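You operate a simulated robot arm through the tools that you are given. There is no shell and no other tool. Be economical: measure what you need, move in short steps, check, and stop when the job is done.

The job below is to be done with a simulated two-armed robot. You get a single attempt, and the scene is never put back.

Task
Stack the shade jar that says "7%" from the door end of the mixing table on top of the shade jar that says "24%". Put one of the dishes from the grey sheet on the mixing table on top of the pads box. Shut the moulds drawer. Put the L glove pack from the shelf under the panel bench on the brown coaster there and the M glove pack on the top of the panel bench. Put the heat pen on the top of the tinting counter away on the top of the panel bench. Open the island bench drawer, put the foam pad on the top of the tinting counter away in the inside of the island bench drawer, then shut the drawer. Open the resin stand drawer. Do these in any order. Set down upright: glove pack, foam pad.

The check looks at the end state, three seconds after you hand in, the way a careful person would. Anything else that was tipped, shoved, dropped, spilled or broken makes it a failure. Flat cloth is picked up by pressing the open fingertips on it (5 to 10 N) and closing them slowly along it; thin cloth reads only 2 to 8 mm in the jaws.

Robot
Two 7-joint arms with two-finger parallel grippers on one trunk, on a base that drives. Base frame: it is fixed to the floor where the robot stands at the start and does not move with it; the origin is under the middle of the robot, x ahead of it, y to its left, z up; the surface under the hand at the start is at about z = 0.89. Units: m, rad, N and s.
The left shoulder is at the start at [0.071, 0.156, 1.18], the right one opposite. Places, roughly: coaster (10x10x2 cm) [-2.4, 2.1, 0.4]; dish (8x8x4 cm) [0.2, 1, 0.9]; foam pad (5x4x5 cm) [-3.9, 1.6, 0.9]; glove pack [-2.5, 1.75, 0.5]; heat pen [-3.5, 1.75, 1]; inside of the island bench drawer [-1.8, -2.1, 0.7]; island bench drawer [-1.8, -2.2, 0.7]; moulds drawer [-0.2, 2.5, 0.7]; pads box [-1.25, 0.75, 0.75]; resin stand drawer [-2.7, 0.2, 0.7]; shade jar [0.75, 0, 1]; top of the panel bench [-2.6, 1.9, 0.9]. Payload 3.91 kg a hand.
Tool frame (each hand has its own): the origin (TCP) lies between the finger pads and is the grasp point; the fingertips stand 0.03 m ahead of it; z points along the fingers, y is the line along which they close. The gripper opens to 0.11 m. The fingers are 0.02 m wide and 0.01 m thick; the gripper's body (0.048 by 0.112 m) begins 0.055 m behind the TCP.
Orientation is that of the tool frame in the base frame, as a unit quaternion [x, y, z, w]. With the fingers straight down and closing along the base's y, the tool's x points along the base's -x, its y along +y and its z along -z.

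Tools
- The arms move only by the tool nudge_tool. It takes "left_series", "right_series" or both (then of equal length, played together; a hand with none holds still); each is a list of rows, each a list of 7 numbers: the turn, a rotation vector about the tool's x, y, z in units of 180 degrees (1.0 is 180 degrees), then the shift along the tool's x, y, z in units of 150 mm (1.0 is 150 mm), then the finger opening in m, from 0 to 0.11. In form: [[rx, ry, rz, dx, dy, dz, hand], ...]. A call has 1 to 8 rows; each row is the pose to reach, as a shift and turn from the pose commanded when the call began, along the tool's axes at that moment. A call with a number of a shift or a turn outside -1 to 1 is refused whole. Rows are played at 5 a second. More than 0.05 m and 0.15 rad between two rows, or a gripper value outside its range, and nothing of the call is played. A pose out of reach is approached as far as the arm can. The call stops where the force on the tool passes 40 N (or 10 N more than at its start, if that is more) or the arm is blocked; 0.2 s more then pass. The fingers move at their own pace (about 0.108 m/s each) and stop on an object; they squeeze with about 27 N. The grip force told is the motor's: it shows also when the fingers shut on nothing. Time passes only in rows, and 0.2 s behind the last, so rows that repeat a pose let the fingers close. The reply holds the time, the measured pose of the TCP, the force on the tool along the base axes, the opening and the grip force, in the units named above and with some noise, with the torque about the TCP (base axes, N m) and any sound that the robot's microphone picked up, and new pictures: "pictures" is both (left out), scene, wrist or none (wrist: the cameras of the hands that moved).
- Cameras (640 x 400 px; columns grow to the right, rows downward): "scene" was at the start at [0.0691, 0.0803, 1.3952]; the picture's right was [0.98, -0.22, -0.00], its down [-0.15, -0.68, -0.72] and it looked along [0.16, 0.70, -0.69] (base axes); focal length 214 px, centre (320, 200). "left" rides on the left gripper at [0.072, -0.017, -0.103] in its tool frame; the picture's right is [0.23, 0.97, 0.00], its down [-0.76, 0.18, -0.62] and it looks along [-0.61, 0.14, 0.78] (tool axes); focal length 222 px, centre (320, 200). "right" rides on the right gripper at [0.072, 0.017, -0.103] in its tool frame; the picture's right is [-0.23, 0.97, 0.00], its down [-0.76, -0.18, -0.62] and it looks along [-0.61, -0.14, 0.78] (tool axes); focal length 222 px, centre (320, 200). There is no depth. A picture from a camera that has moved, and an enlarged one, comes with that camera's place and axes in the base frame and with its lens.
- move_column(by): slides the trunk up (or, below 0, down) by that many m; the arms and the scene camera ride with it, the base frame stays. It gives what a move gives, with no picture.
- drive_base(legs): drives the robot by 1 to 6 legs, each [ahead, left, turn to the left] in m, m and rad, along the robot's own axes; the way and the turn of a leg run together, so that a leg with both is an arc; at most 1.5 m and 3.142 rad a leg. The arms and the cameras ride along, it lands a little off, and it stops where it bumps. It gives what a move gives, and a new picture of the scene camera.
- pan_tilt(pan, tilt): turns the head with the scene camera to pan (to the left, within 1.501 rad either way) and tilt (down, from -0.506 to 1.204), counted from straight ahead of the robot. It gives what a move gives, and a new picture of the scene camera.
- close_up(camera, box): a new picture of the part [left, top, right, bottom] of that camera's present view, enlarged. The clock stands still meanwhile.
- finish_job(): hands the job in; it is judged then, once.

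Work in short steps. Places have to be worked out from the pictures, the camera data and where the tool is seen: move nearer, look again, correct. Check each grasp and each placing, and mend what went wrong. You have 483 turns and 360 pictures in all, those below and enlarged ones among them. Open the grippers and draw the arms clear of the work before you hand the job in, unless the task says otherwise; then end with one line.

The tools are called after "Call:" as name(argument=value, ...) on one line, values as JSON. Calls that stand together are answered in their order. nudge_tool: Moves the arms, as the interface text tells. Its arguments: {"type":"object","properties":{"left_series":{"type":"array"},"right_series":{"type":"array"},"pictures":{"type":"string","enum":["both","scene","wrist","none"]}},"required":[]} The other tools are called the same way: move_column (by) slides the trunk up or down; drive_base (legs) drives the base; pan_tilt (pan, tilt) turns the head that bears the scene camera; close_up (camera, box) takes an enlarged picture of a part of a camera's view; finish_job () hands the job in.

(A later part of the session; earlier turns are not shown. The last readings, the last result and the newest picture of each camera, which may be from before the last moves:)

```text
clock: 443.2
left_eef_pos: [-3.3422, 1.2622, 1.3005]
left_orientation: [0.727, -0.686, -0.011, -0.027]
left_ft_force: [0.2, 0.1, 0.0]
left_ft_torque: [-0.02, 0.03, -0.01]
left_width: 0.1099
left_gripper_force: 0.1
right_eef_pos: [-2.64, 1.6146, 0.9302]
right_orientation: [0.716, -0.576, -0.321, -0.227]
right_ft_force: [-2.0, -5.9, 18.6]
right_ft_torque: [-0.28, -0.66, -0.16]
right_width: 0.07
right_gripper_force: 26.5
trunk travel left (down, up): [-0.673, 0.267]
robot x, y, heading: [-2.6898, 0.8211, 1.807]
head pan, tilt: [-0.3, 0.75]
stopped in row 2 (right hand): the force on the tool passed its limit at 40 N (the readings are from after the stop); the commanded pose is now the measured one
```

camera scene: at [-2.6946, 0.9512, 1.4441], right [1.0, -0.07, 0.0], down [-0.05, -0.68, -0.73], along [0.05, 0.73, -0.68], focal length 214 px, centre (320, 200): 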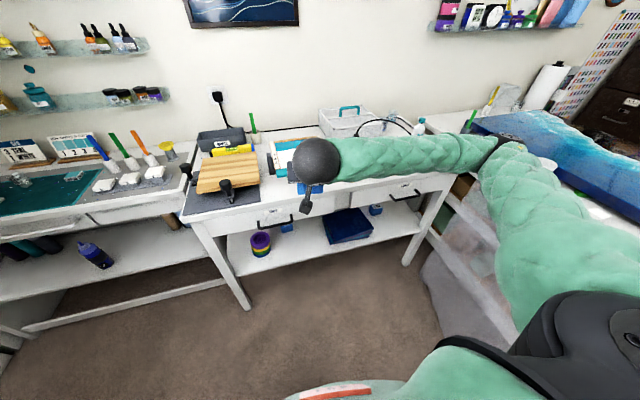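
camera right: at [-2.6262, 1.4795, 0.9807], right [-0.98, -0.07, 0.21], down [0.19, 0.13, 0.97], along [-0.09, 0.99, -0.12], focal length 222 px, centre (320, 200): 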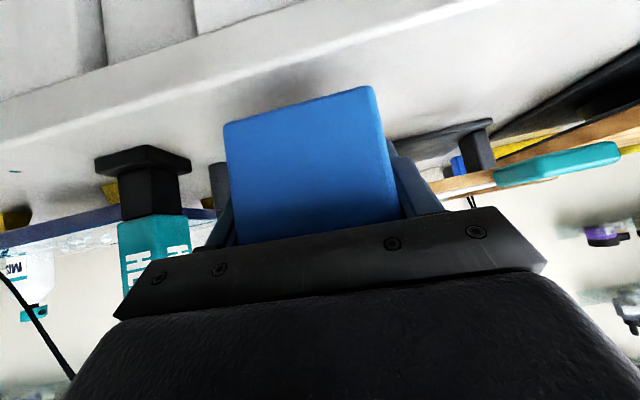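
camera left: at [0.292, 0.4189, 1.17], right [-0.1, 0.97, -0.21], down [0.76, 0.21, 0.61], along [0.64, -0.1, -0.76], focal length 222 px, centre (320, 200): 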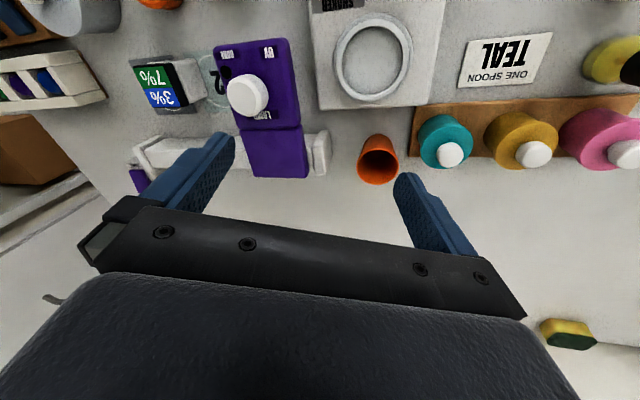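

Contact made. Ease up, open, and withdraw back along the fingers.

Call:
nudge_tool(right_series=[[0, 0, 0, -0.0145, 0, -0.0139, 0.05], [0, 0, 0, -0.0145, 0, -0.0139, 0.075], [0, 0, 0, -0.0145, 0, -0.0139, 0.09], [0, 0, 0, -0.0145, 0, -0.0139, 0.1], [0, 0, 0, -0.0145, 0, -0.15, 0.1], [0, 0, 0, -0.0145, 0, -0.45, 0.1], [0, 0, 0, -0.0145, 0, -0.75, 0.1], [0, 0, 0, -0.0145, 0, -1.0, 0.1]], pictures="wrist")

Call:
close_up(camera="scene", box=[240, 130, 400, 230])

```text
clock: 445.0
left_eef_pos: [-3.3435, 1.2634, 1.301]
left_orientation: [0.726, -0.687, -0.011, -0.028]
left_ft_force: [0.0, -0.6, 0.3]
left_ft_torque: [0.01, 0.0, -0.02]
left_width: 0.1099
left_gripper_force: 0.1
right_eef_pos: [-2.6112, 1.5091, 1.0339]
right_orientation: [0.716, -0.578, -0.319, -0.227]
right_ft_force: [0.6, 0.1, -0.6]
right_ft_torque: [0.03, -0.01, -0.02]
right_width: 0.0999
right_gripper_force: 0.1
trunk travel left (down, up): [-0.673, 0.267]
robot x, y, heading: [-2.6922, 0.8186, 1.796]
head pan, tilt: [-0.3, 0.75]
camera right: at [-2.5962, 1.3828, 1.0538], right [-0.98, -0.07, 0.21], down [0.2, 0.13, 0.97], along [-0.09, 0.99, -0.11], focal length 222 px, centre (320, 200)
```

right: 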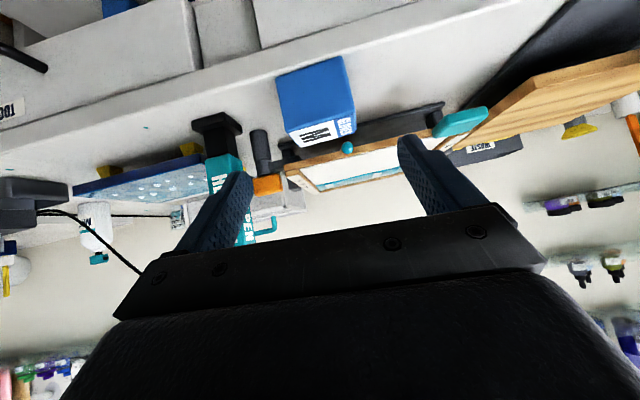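

```text
4.00 times, centred on (320, 180) of scene
camera zoom: at [-2.6945, 0.9504, 1.4441], right [1.0, -0.07, 0.0], down [-0.05, -0.68, -0.73], along [0.05, 0.73, -0.68], focal length 858 px, centre (320, 280)
```

zoom: 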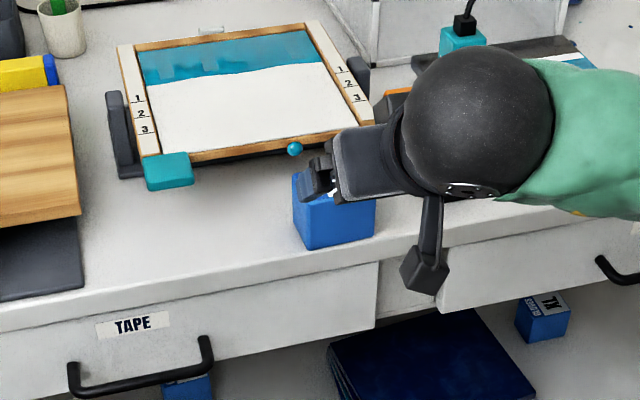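

M stands upright on the bench top. Pull back and lower again for L.

Call:
nudge_tool(right_series=[[0, 0, 0, 0.18, 0.06, -0.18, 0.1], [0, 0, 0, 0.37, 0.12, -0.37, 0.1]], pictures="none")

Call:
move_column(by=-0.4)

Call:
move_column(by=-0.16)

Call:
drive_base(legs=[[0.03, 0.12, 0]])

Call:
close_up(camera="right", box=[0, 0, 640, 400])

```text
clock: 445.6
left_eef_pos: [-3.3441, 1.2643, 1.3]
left_orientation: [0.727, -0.686, -0.012, -0.027]
left_ft_force: [-0.4, 1.0, -1.4]
left_ft_torque: [0.0, 0.02, -0.01]
left_width: 0.1101
left_gripper_force: 0.1
right_eef_pos: [-2.6162, 1.449, 1.0305]
right_orientation: [0.717, -0.578, -0.318, -0.226]
right_ft_force: [0.3, 0.7, -0.4]
right_ft_torque: [-0.01, 0.02, -0.01]
right_width: 0.0997
right_gripper_force: 0.1
right hand out of reach, approached as far as the arm can: row 2
trunk travel left (down, up): [-0.673, 0.267]
robot x, y, heading: [-2.6877, 0.8164, 1.803]
head pan, tilt: [-0.3, 0.75]
```

```text
clock: 449.5
left_eef_pos: [-3.343, 1.2639, 0.9011]
left_orientation: [0.727, -0.686, -0.011, -0.027]
left_ft_force: [-0.3, -0.6, 0.5]
left_ft_torque: [0.01, -0.01, 0.01]
left_width: 0.1099
left_gripper_force: 0.0
right_eef_pos: [-2.6158, 1.4504, 0.6315]
right_orientation: [0.716, -0.578, -0.318, -0.227]
right_ft_force: [0.1, -0.1, 0.0]
right_ft_torque: [0.0, 0.0, -0.01]
right_width: 0.0999
right_gripper_force: 0.1
trunk travel left (down, up): [-0.273, 0.667]
robot x, y, heading: [-2.6898, 0.8206, 1.803]
head pan, tilt: [-0.3, 0.75]
```

```text
clock: 451.3
left_eef_pos: [-3.342, 1.2638, 0.7414]
left_orientation: [0.727, -0.686, -0.012, -0.027]
left_ft_force: [0.8, -0.6, 0.0]
left_ft_torque: [-0.05, 0.0, -0.04]
left_width: 0.11
left_gripper_force: 0.1
right_eef_pos: [-2.6167, 1.4491, 0.4703]
right_orientation: [0.716, -0.578, -0.318, -0.227]
right_ft_force: [0.2, 0.8, 0.3]
right_ft_torque: [0.0, 0.02, 0.01]
right_width: 0.1001
right_gripper_force: 0.1
trunk travel left (down, up): [-0.113, 0.827]
robot x, y, heading: [-2.6875, 0.82, 1.801]
head pan, tilt: [-0.3, 0.75]
```

```text
clock: 452.6
left_eef_pos: [-3.4657, 1.2642, 0.7413]
left_orientation: [0.727, -0.686, -0.012, -0.028]
left_ft_force: [0.2, -0.9, 0.3]
left_ft_torque: [0.0, -0.01, 0.03]
left_width: 0.1099
left_gripper_force: 0.1
right_eef_pos: [-2.7396, 1.4503, 0.4704]
right_orientation: [0.717, -0.578, -0.318, -0.226]
right_ft_force: [-0.3, -0.2, -0.5]
right_ft_torque: [-0.03, -0.01, -0.01]
right_width: 0.1
right_gripper_force: 0.1
trunk travel left (down, up): [-0.113, 0.827]
robot x, y, heading: [-2.8122, 0.8201, 1.802]
head pan, tilt: [-0.3, 0.75]
camera scene: at [-2.818, 0.9523, 0.884], right [1.0, -0.07, 0.0], down [-0.05, -0.68, -0.73], along [0.05, 0.73, -0.68], focal length 214 px, centre (320, 200)
```

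scene: 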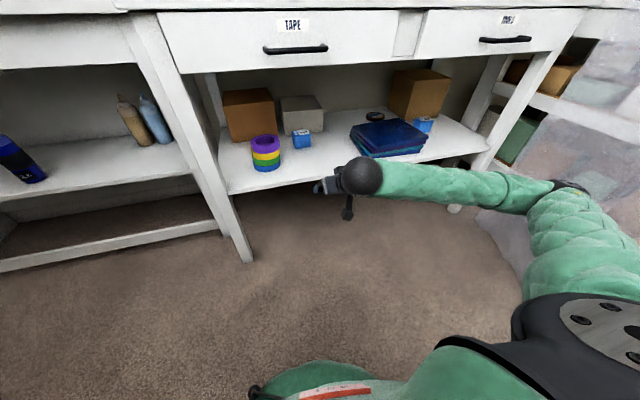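

```text
1.00 times, centred on (320, 200) of right (not enlarged: the box is as wide or as high as the picture)
camera zoom: at [-2.7261, 1.325, 0.4912], right [-0.98, -0.07, 0.21], down [0.2, 0.13, 0.97], along [-0.1, 0.99, -0.11], focal length 222 px, centre (320, 200)
```

zoom: 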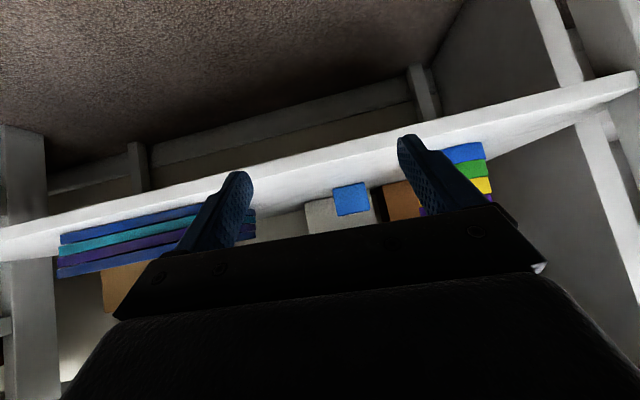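

Call:
nudge_tool(right_series=[[0, 0, 0, -0.217, 0.11, 0.16, 0.11], [0, 0, 0, -0.434, 0.22, 0.32, 0.11], [0, 0, 0, -0.65, 0.33, 0.48, 0.11], [0, 0, 0, -0.867, 0.443, 0.638, 0.11], [0, 0, 0, -0.867, 0.443, 0.638, 0.11]], pictures="wrist")

Call:
close_up(camera="scene", box=[220, 70, 420, 195])

```text
clock: 453.8
left_eef_pos: [-3.4669, 1.2646, 0.7408]
left_orientation: [0.728, -0.685, -0.011, -0.027]
left_ft_force: [-0.3, -0.9, 0.0]
left_ft_torque: [-0.01, 0.0, -0.01]
left_width: 0.11
left_gripper_force: 0.0
right_eef_pos: [-2.8423, 1.5915, 0.4992]
right_orientation: [0.718, -0.577, -0.319, -0.225]
right_ft_force: [-0.5, 0.1, 0.2]
right_ft_torque: [-0.01, 0.0, 0.01]
right_width: 0.1098
right_gripper_force: 0.1
trunk travel left (down, up): [-0.113, 0.827]
robot x, y, heading: [-2.814, 0.8187, 1.802]
head pan, tilt: [-0.3, 0.75]
camera right: at [-2.8286, 1.4662, 0.5208], right [-0.98, -0.07, 0.21], down [0.2, 0.13, 0.97], along [-0.1, 0.99, -0.11], focal length 222 px, centre (320, 200)
```

right: 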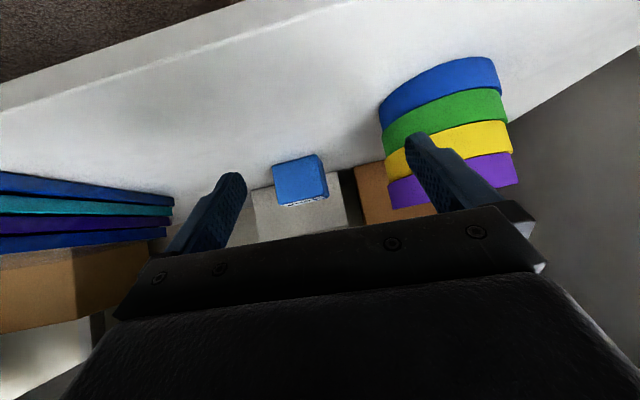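

```text
3.20 times, centred on (320, 132) of scene
camera zoom: at [-2.8181, 0.9524, 0.884], right [1.0, -0.07, 0.0], down [-0.05, -0.68, -0.73], along [0.05, 0.73, -0.68], focal length 686 px, centre (320, 416)
```

zoom: 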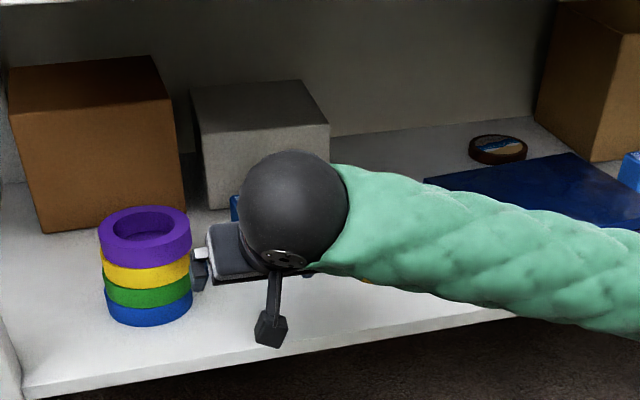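

L: front centre ≈[−2.838, 1.80]. Advance half way with slight yaw, opening 0.095 to clear the tape roll.

Call:
nudge_tool(right_series=[[0.007, 0, 0.007, -0.115, -0.05, 0.17, 0.095], [0.014, -0.001, 0.0135, -0.23, -0.11, 0.345, 0.095], [0.021, -0.001, 0.02, -0.345, -0.16, 0.52, 0.095], [0.028, -0.0018, 0.027, -0.46, -0.216, 0.69, 0.095], [0.028, -0.0018, 0.027, -0.46, -0.216, 0.69, 0.095]], pictures="wrist")

```text
clock: 454.9
left_eef_pos: [-3.4663, 1.2655, 0.7397]
left_orientation: [0.727, -0.686, -0.011, -0.027]
left_ft_force: [0.4, 0.4, -0.1]
left_ft_torque: [0.01, -0.01, -0.02]
left_width: 0.1099
left_gripper_force: 0.2
right_eef_pos: [-2.84, 1.7173, 0.4753]
right_orientation: [0.68, -0.62, -0.305, -0.246]
right_ft_force: [0.4, 0.6, 0.1]
right_ft_torque: [-0.01, -0.02, 0.04]
right_width: 0.095
right_gripper_force: 0.0
trunk travel left (down, up): [-0.113, 0.827]
robot x, y, heading: [-2.8108, 0.8208, 1.809]
head pan, tilt: [-0.3, 0.75]
camera right: at [-2.8399, 1.5914, 0.4973], right [-0.98, 0.05, 0.21], down [0.21, 0.11, 0.97], along [0.03, 0.99, -0.11], focal length 222 px, centre (320, 200)
```

right: 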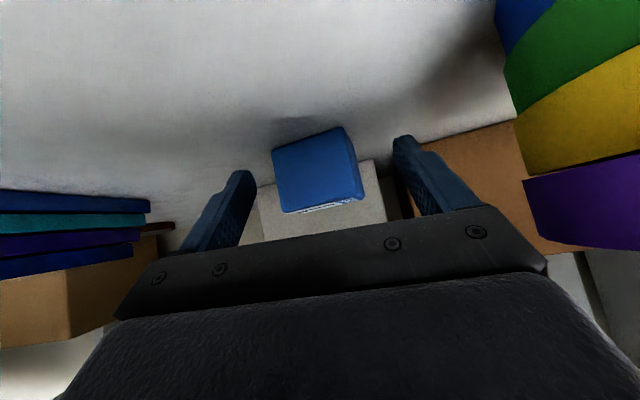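

Call:
nudge_tool(right_series=[[0, 0, 0, -0.12, -0.04, 0.18, 0.095], [0, 0, 0, -0.24, -0.08, 0.36, 0.095], [0, 0, 0, -0.364, -0.125, 0.544, 0.095], [0, 0, 0, -0.364, -0.125, 0.544, 0.08], [0, 0, 0, -0.364, -0.125, 0.544, 0.065], [0, 0, 0, -0.364, -0.125, 0.544, 0.05], [0, 0, 0, -0.364, -0.125, 0.544, 0.05]], pictures="wrist")

```text
clock: 456.6
left_eef_pos: [-3.4661, 1.265, 0.7409]
left_orientation: [0.727, -0.687, -0.011, -0.027]
left_ft_force: [-0.2, 0.1, -0.7]
left_ft_torque: [-0.03, 0.0, 0.03]
left_width: 0.1099
left_gripper_force: 0.0
right_eef_pos: [-2.8313, 1.8153, 0.4574]
right_orientation: [0.681, -0.619, -0.305, -0.245]
right_ft_force: [0.0, 0.6, 1.2]
right_ft_torque: [-0.03, -0.04, 0.0]
right_width: 0.0704
right_gripper_force: 27.2
trunk travel left (down, up): [-0.113, 0.827]
robot x, y, heading: [-2.8127, 0.8207, 1.801]
head pan, tilt: [-0.3, 0.75]
camera right: at [-2.8326, 1.6881, 0.4782], right [-0.98, 0.05, 0.21], down [0.21, 0.11, 0.97], along [0.03, 0.99, -0.11], focal length 222 px, centre (320, 200)
```

right: 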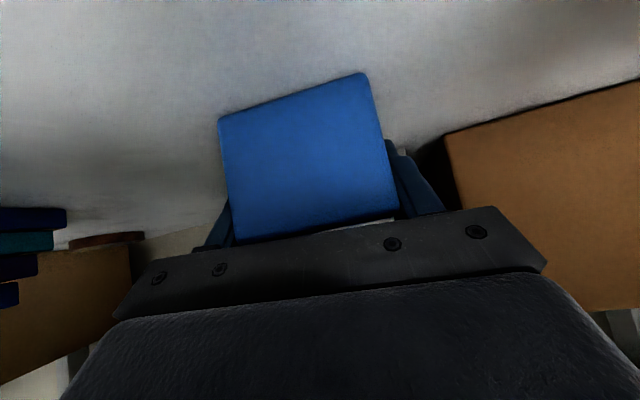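

Gripped L. Before moving on, raise the left hand well above counter height so the base can go forward, and lift L a little.

Call:
nudge_tool(left_series=[[0, 0, 0, 0, 0, -0.25, 0.11], [0, 0, 0, 0, 0, -0.5, 0.11], [0, 0, 0, 0, 0, -0.75, 0.11], [0, 0, 0, 0, 0, -1.0, 0.11]], right_series=[[0, 0, 0, -0.1, 0, -0.1, 0.05], [0, 0, 0, -0.2, 0, -0.2, 0.05], [0, 0, 0, -0.33, 0, -0.32, 0.05], [0, 0, 0, -0.33, 0, -0.32, 0.05]], pictures="none")

Call:
nudge_tool(left_series=[[0, 0, 0, 0, 0, -0.25, 0.11], [0, 0, 0, 0, 0, -0.5, 0.11], [0, 0, 0, 0, 0, -0.75, 0.11], [0, 0, 0, 0, 0, -1.0, 0.11]], pictures="none")

Call:
nudge_tool(left_series=[[0, 0, 0, 0, 0, -0.25, 0.11], [0, 0, 0, 0, 0, -0.5, 0.11], [0, 0, 0, 0, 0, -0.75, 0.11]], pictures="none")

Call:
close_up(camera="right", box=[0, 0, 640, 400])

```text
clock: 457.6
left_eef_pos: [-3.4715, 1.2542, 0.8917]
left_orientation: [0.727, -0.686, -0.011, -0.028]
left_ft_force: [0.6, -0.6, -0.3]
left_ft_torque: [0.0, -0.01, 0.03]
left_width: 0.1097
left_gripper_force: 0.0
right_eef_pos: [-2.8296, 1.8137, 0.5273]
right_orientation: [0.681, -0.619, -0.305, -0.246]
right_ft_force: [-0.1, -0.1, -0.5]
right_ft_torque: [-0.02, 0.0, 0.02]
right_width: 0.0705
right_gripper_force: 27.0
trunk travel left (down, up): [-0.113, 0.827]
robot x, y, heading: [-2.8117, 0.8211, 1.8]
head pan, tilt: [-0.3, 0.75]
```

```text
clock: 458.6
left_eef_pos: [-3.4729, 1.2463, 1.0402]
left_orientation: [0.727, -0.686, -0.01, -0.027]
left_ft_force: [-0.2, -0.3, -0.6]
left_ft_torque: [-0.02, 0.03, 0.03]
left_width: 0.1101
left_gripper_force: 0.0
right_eef_pos: [-2.8301, 1.8153, 0.5277]
right_orientation: [0.681, -0.619, -0.305, -0.245]
right_ft_force: [0.7, -0.5, -0.2]
right_ft_torque: [0.02, -0.02, -0.03]
right_width: 0.0702
right_gripper_force: 27.3
trunk travel left (down, up): [-0.113, 0.827]
robot x, y, heading: [-2.8095, 0.8227, 1.805]
head pan, tilt: [-0.3, 0.75]
```

```text
clock: 459.4
left_eef_pos: [-3.4734, 1.2401, 1.153]
left_orientation: [0.726, -0.687, -0.011, -0.028]
left_ft_force: [0.2, 0.2, -0.2]
left_ft_torque: [0.0, 0.0, -0.03]
left_width: 0.1101
left_gripper_force: 0.1
right_eef_pos: [-2.8304, 1.815, 0.5283]
right_orientation: [0.68, -0.62, -0.304, -0.245]
right_ft_force: [-0.3, -1.4, 0.1]
right_ft_torque: [0.01, -0.01, 0.03]
right_width: 0.0699
right_gripper_force: 26.5
trunk travel left (down, up): [-0.113, 0.827]
robot x, y, heading: [-2.8105, 0.8208, 1.798]
head pan, tilt: [-0.3, 0.75]
```

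```text
1.00 times, centred on (320, 200) of right (not enlarged: the box is as wide or as high as the picture)
camera zoom: at [-2.8306, 1.6875, 0.5485], right [-0.98, 0.05, 0.21], down [0.21, 0.11, 0.97], along [0.03, 0.99, -0.11], focal length 222 px, centre (320, 200)
```

zoom: 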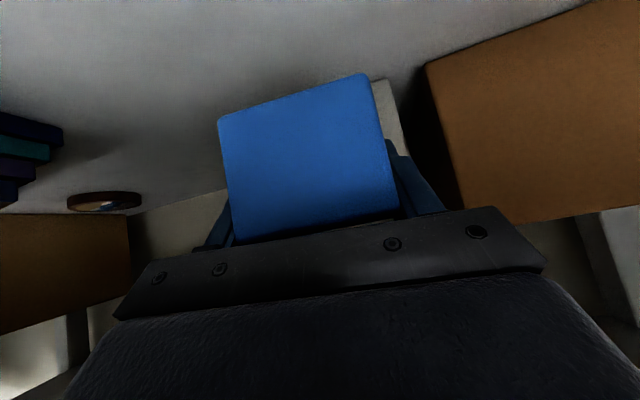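

Coaster seen at ≈[−2.44, 2.06–2.10]. To reach it I withdraw the arm 0.28 m and then bring the base forward the same amount.

Call:
nudge_tool(right_series=[[0, 0, 0, 0.21, 0.03, -0.22, 0.05], [0, 0, 0, 0.43, 0.07, -0.44, 0.05], [0, 0, 0, 0.647, 0.1, -0.665, 0.05]], pictures="none")

Call:
nudge_tool(right_series=[[0, 0, 0, 0.21, 0.03, -0.22, 0.05], [0, 0, 0, 0.43, 0.07, -0.44, 0.05], [0, 0, 0, 0.647, 0.1, -0.665, 0.05]], pictures="none")

Call:
drive_base(legs=[[0.25, -0.13, 0]])

```text
clock: 460.1
left_eef_pos: [-3.4755, 1.2401, 1.1549]
left_orientation: [0.727, -0.686, -0.011, -0.026]
left_ft_force: [0.2, 1.1, -0.4]
left_ft_torque: [0.01, 0.01, -0.01]
left_width: 0.1101
left_gripper_force: 0.0
right_eef_pos: [-2.8271, 1.674, 0.5292]
right_orientation: [0.68, -0.62, -0.305, -0.246]
right_ft_force: [0.1, -0.5, -1.3]
right_ft_torque: [0.0, 0.0, 0.01]
right_width: 0.0702
right_gripper_force: 27.3
trunk travel left (down, up): [-0.113, 0.827]
robot x, y, heading: [-2.8122, 0.8223, 1.804]
head pan, tilt: [-0.3, 0.75]
```

```text
clock: 460.9
left_eef_pos: [-3.4749, 1.2413, 1.1536]
left_orientation: [0.727, -0.686, -0.011, -0.027]
left_ft_force: [-0.4, 0.2, 0.7]
left_ft_torque: [0.0, 0.01, 0.01]
left_width: 0.11
left_gripper_force: 0.0
right_eef_pos: [-2.8257, 1.5342, 0.5273]
right_orientation: [0.681, -0.619, -0.305, -0.245]
right_ft_force: [-0.6, 0.0, -0.9]
right_ft_torque: [0.0, 0.0, 0.01]
right_width: 0.0703
right_gripper_force: 27.3
trunk travel left (down, up): [-0.113, 0.827]
robot x, y, heading: [-2.811, 0.8208, 1.801]
head pan, tilt: [-0.3, 0.75]
```

```text
clock: 462.9
left_eef_pos: [-3.4064, 1.5123, 1.1539]
left_orientation: [0.728, -0.685, -0.011, -0.028]
left_ft_force: [0.0, 0.3, 0.7]
left_ft_torque: [-0.02, 0.02, 0.02]
left_width: 0.1099
left_gripper_force: 0.0
right_eef_pos: [-2.7589, 1.8087, 0.528]
right_orientation: [0.682, -0.619, -0.305, -0.245]
right_ft_force: [0.2, 0.5, -0.6]
right_ft_torque: [0.01, 0.01, -0.02]
right_width: 0.07
right_gripper_force: 26.8
trunk travel left (down, up): [-0.113, 0.827]
robot x, y, heading: [-2.7463, 1.0989, 1.804]
head pan, tilt: [-0.3, 0.75]
camera scene: at [-2.75, 1.2261, 0.884], right [1.0, -0.06, 0.0], down [-0.04, -0.68, -0.73], along [0.05, 0.73, -0.68], focal length 214 px, centre (320, 200)
```

scene: 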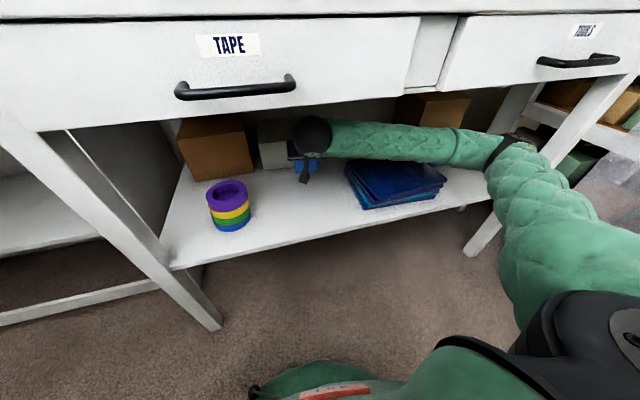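

Move the hand right and forward over toward the coaster, yawing slightly right.

Call:
nudge_tool(right_series=[[0.01, 0, 0.0096, -0.083, -0.213, 0.073, 0.05], [0.02, -0.001, 0.0193, -0.166, -0.426, 0.146, 0.05], [0.03, -0.0015, 0.029, -0.25, -0.64, 0.219, 0.05], [0.04, -0.002, 0.0386, -0.333, -0.853, 0.292, 0.05], [0.04, -0.002, 0.0386, -0.333, -0.853, 0.292, 0.05]], pictures="both")

```text
clock: 464.1
left_eef_pos: [-3.4072, 1.5125, 1.1537]
left_orientation: [0.727, -0.686, -0.011, -0.028]
left_ft_force: [0.5, 0.5, -0.5]
left_ft_torque: [-0.01, 0.01, 0.02]
left_width: 0.11
left_gripper_force: 0.0
right_eef_pos: [-2.6405, 1.8888, 0.528]
right_orientation: [-0.625, 0.676, 0.281, 0.27]
right_ft_force: [-0.5, 1.0, -0.7]
right_ft_torque: [0.0, 0.02, -0.01]
right_width: 0.0699
right_gripper_force: 26.7
trunk travel left (down, up): [-0.113, 0.827]
robot x, y, heading: [-2.7422, 1.0925, 1.808]
head pan, tilt: [-0.3, 0.75]
camera scene: at [-2.75, 1.226, 0.884], right [1.0, -0.06, 0.0], down [-0.04, -0.68, -0.73], along [0.05, 0.73, -0.68], focal length 214 px, centre (320, 200)
camera right: at [-2.6627, 1.7638, 0.5493], right [-0.95, 0.22, 0.21], down [0.22, 0.07, 0.97], along [0.2, 0.97, -0.12], focal length 222 px, centre (320, 200)
```

scene: 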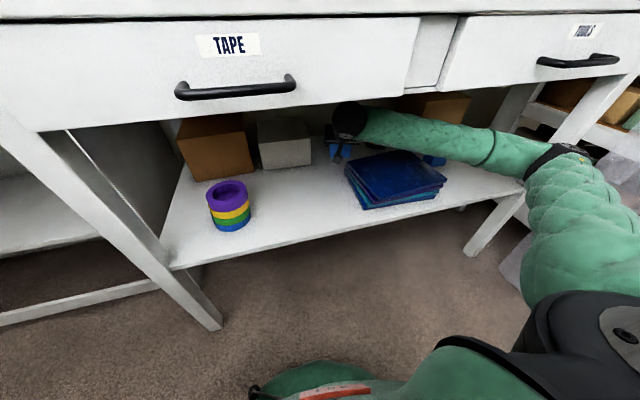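
right: 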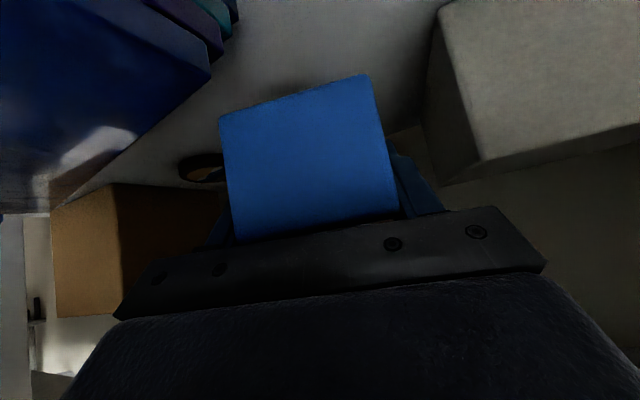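

The elbow is getting close to the bench's right leg. I'll withdraw, turn the robot right (so the elbow stays in front of the bench), and re-enter straight toward the coaster.

Call:
nudge_tool(right_series=[[0, 0, 0, 0.22, 0, -0.22, 0.05], [0, 0, 0, 0.44, 0, -0.44, 0.05], [0, 0, 0, 0.65, 0, -0.66, 0.05]], pictures="none")

Call:
drive_base(legs=[[-0.27, -0.03, 0]])

Call:
drive_base(legs=[[0, 0, -0.6]])

Call:
pan_tilt(pan=0.3, tilt=0.5)

```text
clock: 464.9
left_eef_pos: [-3.4082, 1.5112, 1.1538]
left_orientation: [0.728, -0.685, -0.012, -0.027]
left_ft_force: [-0.2, 0.6, -0.5]
left_ft_torque: [-0.01, 0.01, 0.01]
left_width: 0.11
left_gripper_force: 0.1
right_eef_pos: [-2.6464, 1.7489, 0.5268]
right_orientation: [-0.624, 0.676, 0.283, 0.271]
right_ft_force: [-0.5, 5.5, 22.3]
right_ft_torque: [0.29, -0.69, 0.21]
right_width: 0.0698
right_gripper_force: 27.3
trunk travel left (down, up): [-0.113, 0.827]
robot x, y, heading: [-2.7454, 1.0997, 1.806]
head pan, tilt: [-0.3, 0.75]
```

```text
clock: 466.8
left_eef_pos: [-3.314, 1.2572, 1.1538]
left_orientation: [0.728, -0.685, -0.011, -0.027]
left_ft_force: [-0.2, -0.1, -0.2]
left_ft_torque: [-0.02, 0.0, 0.0]
left_width: 0.11
left_gripper_force: 0.1
right_eef_pos: [-2.5543, 1.4924, 0.526]
right_orientation: [-0.625, 0.676, 0.282, 0.27]
right_ft_force: [-0.5, -0.2, -1.0]
right_ft_torque: [0.0, -0.01, 0.0]
right_width: 0.0701
right_gripper_force: 27.3
trunk travel left (down, up): [-0.113, 0.827]
robot x, y, heading: [-2.6514, 0.8361, 1.807]
head pan, tilt: [-0.3, 0.75]
camera scene: at [-2.6577, 0.97, 0.8841], right [1.0, -0.07, 0.0], down [-0.04, -0.68, -0.73], along [0.05, 0.73, -0.68], focal length 214 px, centre (320, 200)
```

scene: 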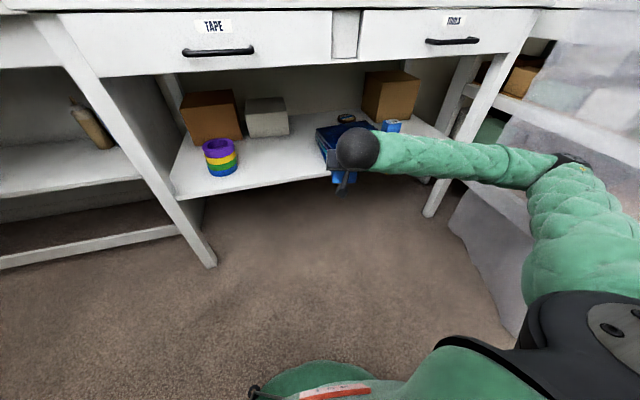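

```text
clock: 468.9
left_eef_pos: [-2.9547, 1.561, 1.1537]
left_orientation: [-0.488, 0.872, 0.003, 0.029]
left_ft_force: [0.4, -0.4, -0.7]
left_ft_torque: [0.01, 0.04, 0.0]
left_width: 0.1101
left_gripper_force: 0.1
right_eef_pos: [-2.1966, 1.3179, 0.5264]
right_orientation: [-0.393, 0.832, 0.188, 0.342]
right_ft_force: [-0.2, 0.1, -0.5]
right_ft_torque: [-0.04, 0.01, -0.02]
right_width: 0.07
right_gripper_force: 27.3
trunk travel left (down, up): [-0.113, 0.827]
robot x, y, heading: [-2.6536, 0.8364, 1.191]
head pan, tilt: [-0.3, 0.75]
camera scene: at [-2.581, 0.9499, 0.884], right [0.78, -0.63, 0.0], down [-0.43, -0.53, -0.73], along [0.46, 0.57, -0.68], focal length 214 px, centre (320, 200)
```

scene: 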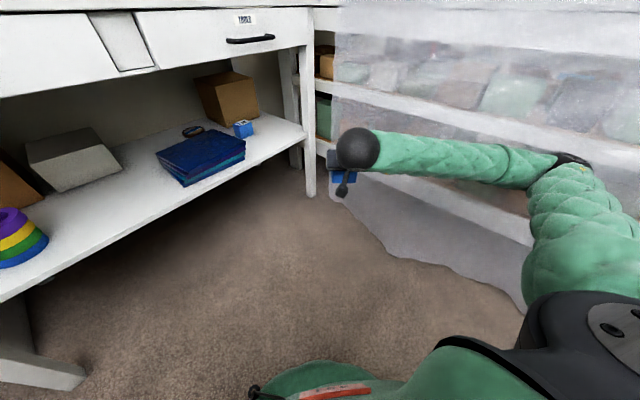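

```text
clock: 469.9
left_eef_pos: [-2.9559, 1.5614, 1.1542]
left_orientation: [-0.488, 0.872, 0.004, 0.029]
left_ft_force: [-0.2, 0.1, -1.0]
left_ft_torque: [0.01, -0.02, -0.01]
left_width: 0.1098
left_gripper_force: 0.0
right_eef_pos: [-2.1973, 1.3184, 0.5263]
right_orientation: [-0.393, 0.832, 0.188, 0.342]
right_ft_force: [0.5, 0.0, 0.3]
right_ft_torque: [-0.01, 0.02, -0.01]
right_width: 0.07
right_gripper_force: 26.5
trunk travel left (down, up): [-0.113, 0.827]
robot x, y, heading: [-2.6519, 0.8396, 1.195]
head pan, tilt: [0.3, 0.499]
camera scene: at [-2.626, 0.9759, 0.906], right [1.0, -0.08, 0.0], down [-0.04, -0.48, -0.88], along [0.07, 0.88, -0.48], focal length 214 px, centre (320, 200)
```

scene: 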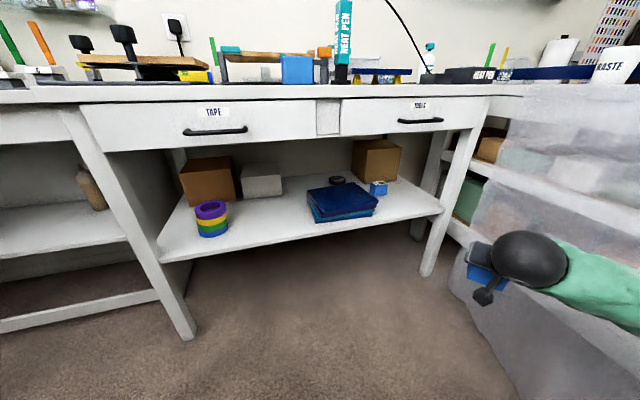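

A contact force showed while withdrawing – check whether the canvas stack was disturbed.

Call:
close_up(camera="scene", box=[280, 130, 440, 240])

```text
3.64 times, centred on (360, 185) of scene
camera zoom: at [-2.626, 0.9759, 0.906], right [1.0, -0.08, 0.0], down [-0.04, -0.48, -0.88], along [0.07, 0.88, -0.48], focal length 780 px, centre (174, 254)
```

zoom: 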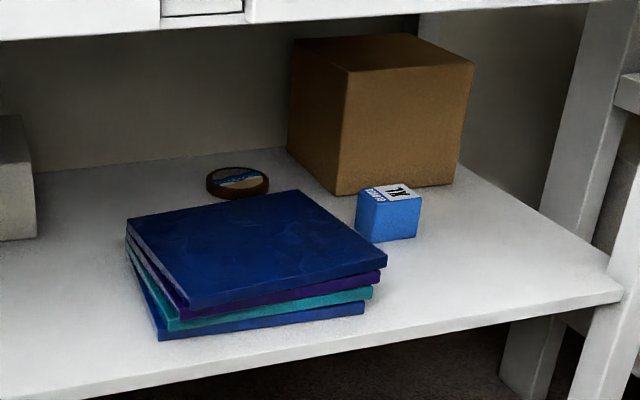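

The stack is unchanged. Coaster centre ≈[−2.442, 2.065]. Bring the hand left and yaw it back toward +y in front of the bench, a bit higher.

Call:
nudge_tool(right_series=[[-0.02, 0.001, -0.019, 0.015, 0.18, -0.02, 0.05], [-0.04, 0.002, -0.0385, 0.03, 0.37, -0.04, 0.05], [-0.06, 0.0035, -0.058, 0.045, 0.55, -0.07, 0.05], [-0.08, 0.005, -0.077, 0.06, 0.74, -0.09, 0.05], [-0.0997, 0.006, -0.0963, 0.075, 0.93, -0.11, 0.05], [-0.0997, 0.006, -0.0963, 0.075, 0.93, -0.11, 0.05]], pictures="scene")

```text
clock: 471.3
left_eef_pos: [-2.9548, 1.5616, 1.1543]
left_orientation: [-0.488, 0.872, 0.002, 0.03]
left_ft_force: [-0.4, 0.4, 0.0]
left_ft_torque: [0.0, 0.03, 0.02]
left_width: 0.11
left_gripper_force: 0.1
right_eef_pos: [-2.3186, 1.3878, 0.5341]
right_orientation: [-0.564, 0.728, 0.257, 0.293]
right_ft_force: [0.3, -0.6, -1.2]
right_ft_torque: [0.03, 0.0, 0.0]
right_width: 0.0697
right_gripper_force: 27.2
trunk travel left (down, up): [-0.113, 0.827]
robot x, y, heading: [-2.6525, 0.8386, 1.197]
head pan, tilt: [0.3, 0.499]
camera scene: at [-2.6261, 0.976, 0.906], right [1.0, -0.08, 0.0], down [-0.04, -0.48, -0.88], along [0.07, 0.88, -0.48], focal length 214 px, centre (320, 200)
```

scene: 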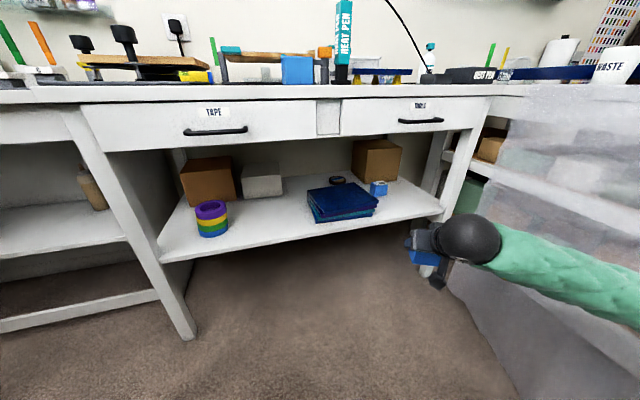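

Call:
nudge_tool(right_series=[[0, 0, 0, -0.04, 0.22, 0.03, 0.05], [0, 0, 0, -0.085, 0.44, 0.06, 0.05], [0, 0, 0, -0.13, 0.66, 0.09, 0.05], [0, 0, 0, -0.17, 0.887, 0.115, 0.05], [0, 0, 0, -0.17, 0.887, 0.115, 0.05]], pictures="both")

```text
clock: 472.5
left_eef_pos: [-2.9542, 1.5612, 1.1541]
left_orientation: [-0.488, 0.872, 0.003, 0.03]
left_ft_force: [0.0, 0.9, 0.2]
left_ft_torque: [0.0, -0.01, -0.01]
left_width: 0.11
left_gripper_force: 0.0
right_eef_pos: [-2.4427, 1.4512, 0.5463]
right_orientation: [-0.563, 0.729, 0.257, 0.293]
right_ft_force: [0.2, -0.1, -0.2]
right_ft_torque: [0.01, -0.01, 0.02]
right_width: 0.0696
right_gripper_force: 27.5
trunk travel left (down, up): [-0.113, 0.827]
robot x, y, heading: [-2.6556, 0.8362, 1.193]
head pan, tilt: [0.3, 0.499]
camera scene: at [-2.6262, 0.9761, 0.906], right [1.0, -0.08, 0.0], down [-0.04, -0.48, -0.88], along [0.07, 0.88, -0.48], focal length 214 px, centre (320, 200)
camera right: at [-2.4858, 1.3326, 0.5676], right [-0.9, 0.38, 0.21], down [0.23, 0.03, 0.97], along [0.36, 0.93, -0.11], focal length 222 px, centre (320, 200)
```

scene: 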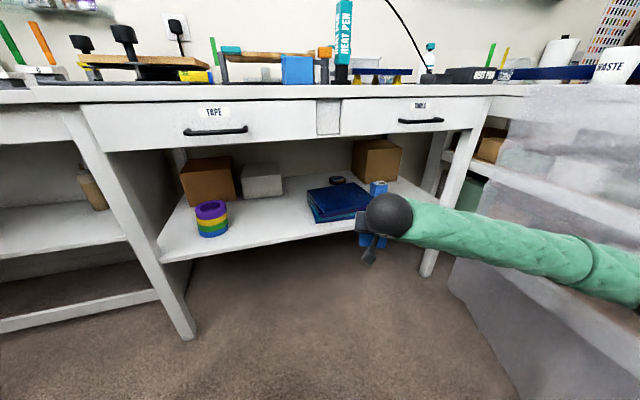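
right: 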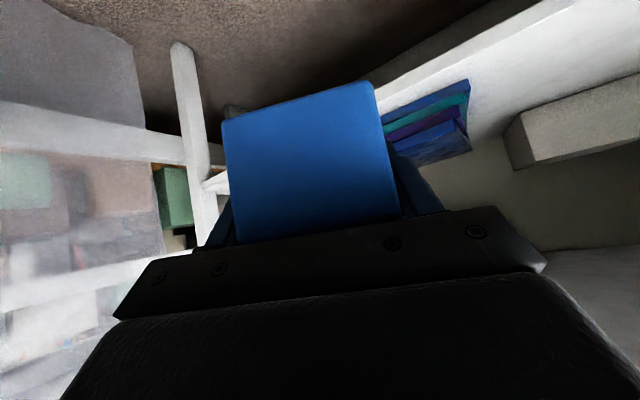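

Drive forward 0.275 m along +y, carrying L in over the stack.

Call:
drive_base(legs=[[0.2555, 0.1015, 0]])

Call:
close_up(camera="right", box=[0, 0, 640, 400])

```text
clock: 474.4
left_eef_pos: [-2.959, 1.8375, 1.1541]
left_orientation: [-0.489, 0.872, 0.003, 0.03]
left_ft_force: [0.3, 0.6, 0.0]
left_ft_torque: [-0.01, 0.03, -0.01]
left_width: 0.11
left_gripper_force: 0.1
right_eef_pos: [-2.4453, 1.7268, 0.5452]
right_orientation: [-0.563, 0.729, 0.256, 0.294]
right_ft_force: [-0.4, -0.2, 0.0]
right_ft_torque: [-0.01, 0.0, -0.01]
right_width: 0.0697
right_gripper_force: 27.1
trunk travel left (down, up): [-0.113, 0.827]
robot x, y, heading: [-2.658, 1.1131, 1.194]
head pan, tilt: [0.3, 0.499]
camera scene: at [-2.6282, 1.2521, 0.9059], right [1.0, -0.07, 0.0], down [-0.04, -0.48, -0.88], along [0.07, 0.88, -0.48], focal length 214 px, centre (320, 200)
```

scene: 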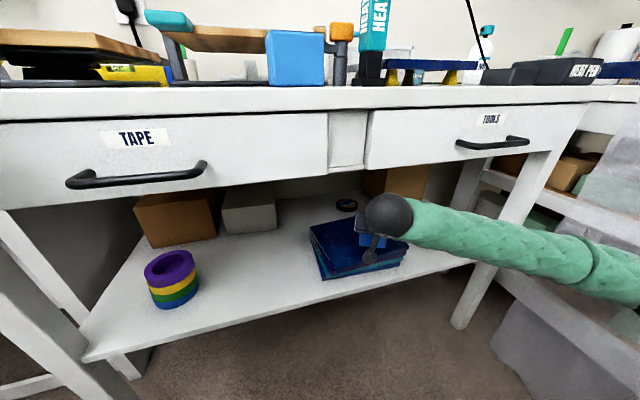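

```text
1.00 times, centred on (320, 200) of right (not enlarged: the box is as wide or as high as the picture)
camera zoom: at [-2.4877, 1.6084, 0.5674], right [-0.9, 0.38, 0.21], down [0.23, 0.03, 0.97], along [0.36, 0.93, -0.12], focal length 222 px, centre (320, 200)
```

zoom: 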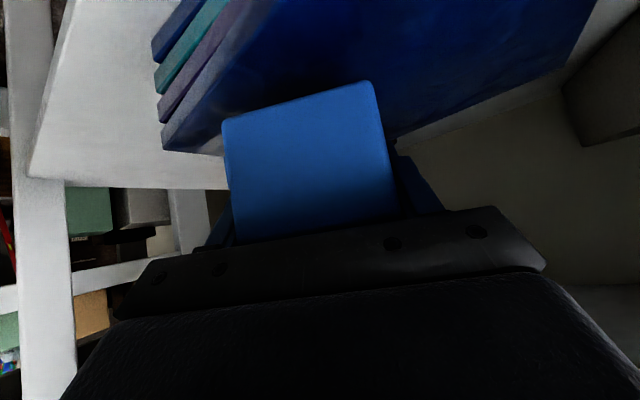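

Extend the arm the rest of the way (0.15 m first).

Call:
nudge_tool(right_series=[[0, 0, 0, -0.17, 0.053, 0.177, 0.05], [0, 0, 0, -0.34, 0.106, 0.354, 0.05], [0, 0, 0, -0.51, 0.16, 0.53, 0.05], [0, 0, 0, -0.675, 0.212, 0.707, 0.05], [0, 0, 0, -0.675, 0.212, 0.707, 0.05]], pictures="both")

```text
clock: 475.6
left_eef_pos: [-2.9584, 1.8367, 1.1545]
left_orientation: [-0.488, 0.873, 0.003, 0.03]
left_ft_force: [-0.7, 0.4, -0.4]
left_ft_torque: [0.0, 0.03, 0.0]
left_width: 0.11
left_gripper_force: 0.1
right_eef_pos: [-2.4389, 1.8772, 0.5459]
right_orientation: [-0.563, 0.728, 0.257, 0.293]
right_ft_force: [0.2, -0.4, -0.6]
right_ft_torque: [0.03, 0.02, 0.02]
right_width: 0.0694
right_gripper_force: 27.6
trunk travel left (down, up): [-0.113, 0.827]
robot x, y, heading: [-2.6524, 1.1182, 1.196]
head pan, tilt: [0.3, 0.499]
camera scene: at [-2.6281, 1.252, 0.906], right [1.0, -0.07, 0.0], down [-0.04, -0.48, -0.88], along [0.07, 0.88, -0.48], focal length 214 px, centre (320, 200)
camera right: at [-2.4835, 1.7592, 0.5655], right [-0.9, 0.38, 0.21], down [0.23, 0.03, 0.97], along [0.36, 0.93, -0.12], focal length 222 px, centre (320, 200)
```

scene: 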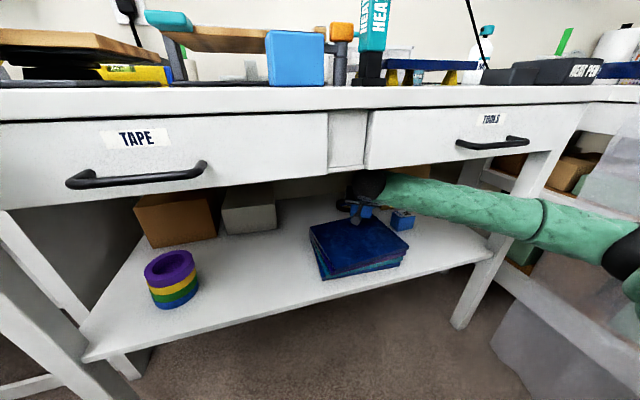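
right: 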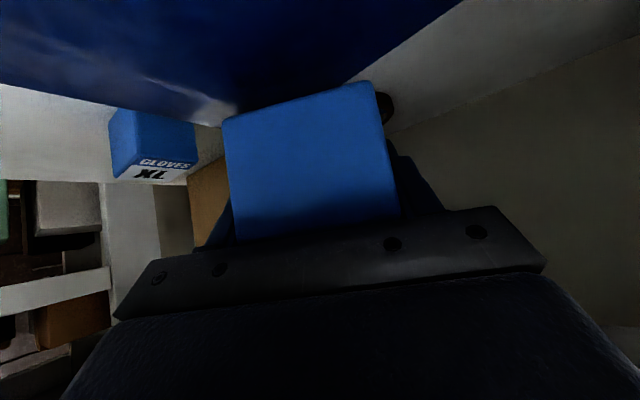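

Call:
nudge_tool(right_series=[[0, 0, 0, -0.17, 0.053, 0.177, 0.05], [0, 0, 0, -0.34, 0.106, 0.354, 0.05], [0, 0, 0, -0.51, 0.16, 0.53, 0.05], [0, 0, 0, -0.675, 0.215, 0.707, 0.05], [0, 0, 0, -0.8, 0.25, 0.83, 0.05], [0, 0, 0, -0.8, 0.25, 0.83, 0.05]], pictures="both")

```text
clock: 477.0
left_eef_pos: [-2.9582, 1.8376, 1.1534]
left_orientation: [-0.488, 0.872, 0.002, 0.03]
left_ft_force: [0.4, -0.3, 0.5]
left_ft_torque: [0.0, 0.01, 0.0]
left_width: 0.1101
left_gripper_force: 0.1
right_eef_pos: [-2.4371, 2.0542, 0.547]
right_orientation: [-0.564, 0.728, 0.257, 0.293]
right_ft_force: [0.2, 0.0, -0.2]
right_ft_torque: [-0.01, -0.03, -0.05]
right_width: 0.0695
right_gripper_force: 27.0
trunk travel left (down, up): [-0.113, 0.827]
robot x, y, heading: [-2.6528, 1.1133, 1.194]
head pan, tilt: [0.3, 0.499]
camera scene: at [-2.6282, 1.252, 0.906], right [1.0, -0.07, 0.0], down [-0.04, -0.48, -0.88], along [0.07, 0.88, -0.48], focal length 214 px, centre (320, 200)
camera right: at [-2.48, 1.9351, 0.5679], right [-0.9, 0.38, 0.21], down [0.23, 0.03, 0.97], along [0.36, 0.93, -0.11], focal length 222 px, centre (320, 200)
```

scene: 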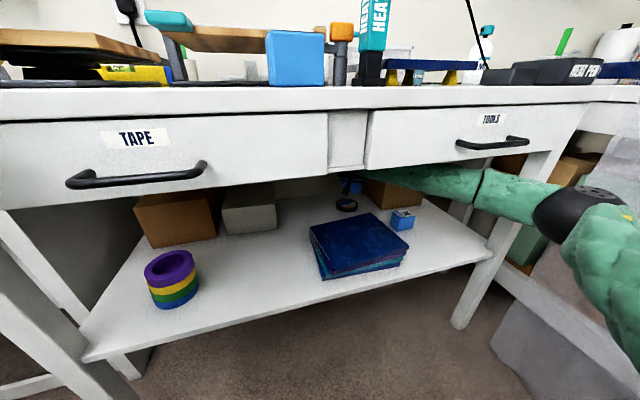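
right: 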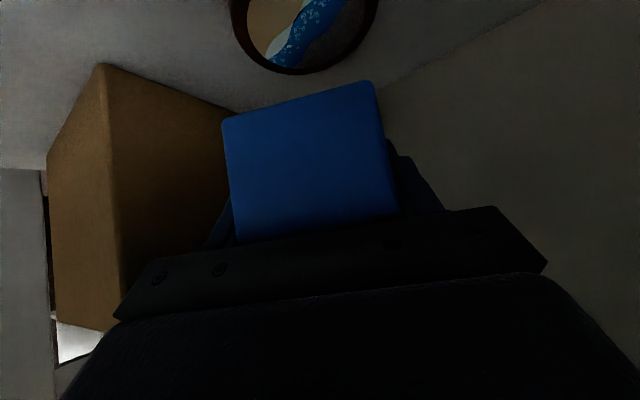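

Coaster centre confirmed ≈[−2.447, 2.056], right below. Lower 6 cm.

Call:
nudge_tool(right_series=[[0, 0, 0, 0.1, 0.035, 0.09, 0.05], [0, 0, 0, 0.2, 0.035, 0.18, 0.05], [0, 0, 0, 0.297, 0.035, 0.271, 0.05], [0, 0, 0, 0.297, 0.035, 0.271, 0.05]], pictures="wrist")

Call:
close_up(camera="scene", box=[280, 150, 440, 260])

```text
clock: 478.0
left_eef_pos: [-2.9577, 1.8378, 1.1544]
left_orientation: [-0.488, 0.873, 0.002, 0.031]
left_ft_force: [0.3, -0.5, 0.4]
left_ft_torque: [0.0, -0.03, 0.01]
left_width: 0.1102
left_gripper_force: 0.0
right_eef_pos: [-2.4449, 2.0535, 0.4869]
right_orientation: [-0.564, 0.728, 0.257, 0.293]
right_ft_force: [0.0, 0.3, -1.4]
right_ft_torque: [-0.01, 0.0, -0.02]
right_width: 0.0694
right_gripper_force: 27.4
trunk travel left (down, up): [-0.113, 0.827]
robot x, y, heading: [-2.6533, 1.1148, 1.192]
head pan, tilt: [0.3, 0.499]
camera right: at [-2.4894, 1.9362, 0.5086], right [-0.9, 0.38, 0.21], down [0.23, 0.03, 0.97], along [0.36, 0.93, -0.11], focal length 222 px, centre (320, 200)
```

right: 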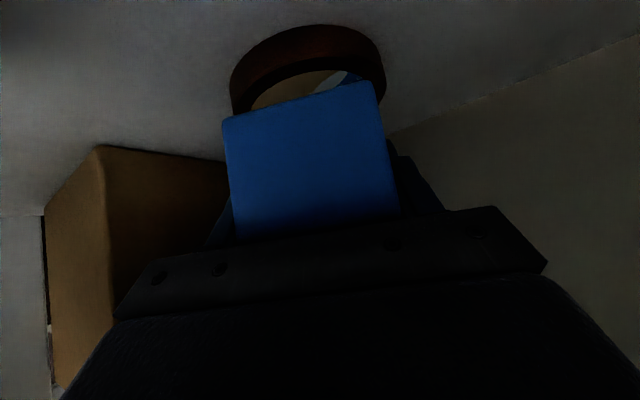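

```text
3.64 times, centred on (360, 205) of scene
camera zoom: at [-2.6281, 1.2521, 0.906], right [1.0, -0.07, 0.0], down [-0.04, -0.48, -0.88], along [0.07, 0.88, -0.48], focal length 780 px, centre (174, 182)
```

zoom: 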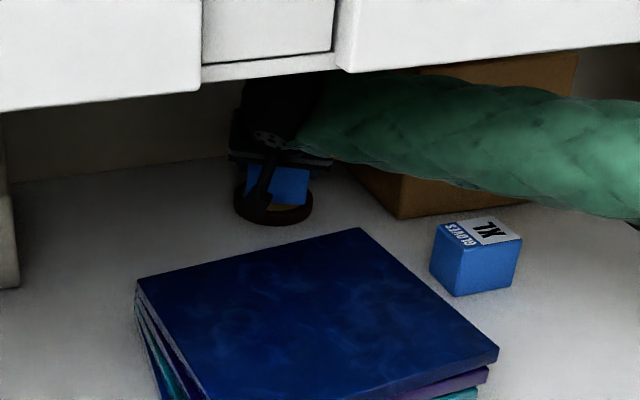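

L is right over the coaster. Lower in small steps.

Call:
nudge_tool(right_series=[[0, 0, 0, 0.024, 0, 0.023, 0.05], [0, 0, 0, 0.024, 0, 0.023, 0.05]], pictures="none")

Call:
nudge_tool(right_series=[[0, 0, 0, 0.0145, 0, 0.0139, 0.05], [0, 0, 0, 0.0145, 0, 0.0139, 0.05]], pictures="none")

```text
clock: 478.6
left_eef_pos: [-2.9583, 1.8367, 1.1537]
left_orientation: [-0.488, 0.872, 0.003, 0.029]
left_ft_force: [0.1, 0.1, -1.3]
left_ft_torque: [-0.04, 0.02, 0.02]
left_width: 0.1102
left_gripper_force: 0.1
right_eef_pos: [-2.4468, 2.0549, 0.4828]
right_orientation: [-0.563, 0.729, 0.257, 0.294]
right_ft_force: [-0.5, -0.6, -1.2]
right_ft_torque: [0.0, 0.01, 0.06]
right_width: 0.0696
right_gripper_force: 26.9
trunk travel left (down, up): [-0.113, 0.827]
robot x, y, heading: [-2.6551, 1.1134, 1.195]
head pan, tilt: [0.3, 0.499]
```

```text
clock: 479.2
left_eef_pos: [-2.9579, 1.8375, 1.1548]
left_orientation: [-0.488, 0.872, 0.002, 0.029]
left_ft_force: [0.4, 0.1, 0.3]
left_ft_torque: [0.02, 0.0, 0.0]
left_width: 0.1101
left_gripper_force: 0.0
right_eef_pos: [-2.4453, 2.0545, 0.4794]
right_orientation: [-0.563, 0.728, 0.257, 0.294]
right_ft_force: [0.9, -1.0, -0.4]
right_ft_torque: [0.0, -0.01, 0.0]
right_width: 0.0695
right_gripper_force: 27.0
trunk travel left (down, up): [-0.113, 0.827]
robot x, y, heading: [-2.652, 1.1146, 1.195]
head pan, tilt: [0.3, 0.499]
```

Call:
nudge_tool(right_series=[[0, 0, 0, 0.0145, 0, 0.0139, 0.05], [0, 0, 0, 0.0145, 0, 0.0139, 0.05]], pictures="none")

Call:
nudge_tool(right_series=[[0, 0, 0, 0.0145, 0, 0.0139, 0.05], [0, 0, 0, 0.0145, 0, 0.0139, 0.05]], pictures="none")

```text
clock: 479.8
left_eef_pos: [-2.9582, 1.8383, 1.1543]
left_orientation: [-0.488, 0.873, 0.003, 0.029]
left_ft_force: [-0.7, 0.8, 0.2]
left_ft_torque: [0.02, 0.05, 0.03]
left_width: 0.1101
left_gripper_force: 0.0
right_eef_pos: [-2.4463, 2.0547, 0.4756]
right_orientation: [-0.563, 0.729, 0.257, 0.293]
right_ft_force: [-0.1, 0.2, -0.3]
right_ft_torque: [0.0, 0.02, 0.02]
right_width: 0.0693
right_gripper_force: 27.2
trunk travel left (down, up): [-0.113, 0.827]
robot x, y, heading: [-2.653, 1.1143, 1.196]
head pan, tilt: [0.3, 0.499]
```

```text
clock: 480.4
left_eef_pos: [-2.9583, 1.8384, 1.1544]
left_orientation: [-0.488, 0.872, 0.003, 0.03]
left_ft_force: [0.8, -0.8, -0.1]
left_ft_torque: [-0.03, 0.0, 0.0]
left_width: 0.11
left_gripper_force: 0.1
right_eef_pos: [-2.4463, 2.0541, 0.4734]
right_orientation: [-0.563, 0.729, 0.257, 0.293]
right_ft_force: [-0.3, 0.3, -0.6]
right_ft_torque: [0.0, 0.01, 0.04]
right_width: 0.0694
right_gripper_force: 27.3
trunk travel left (down, up): [-0.113, 0.827]
robot x, y, heading: [-2.652, 1.1149, 1.196]
head pan, tilt: [0.3, 0.499]
```

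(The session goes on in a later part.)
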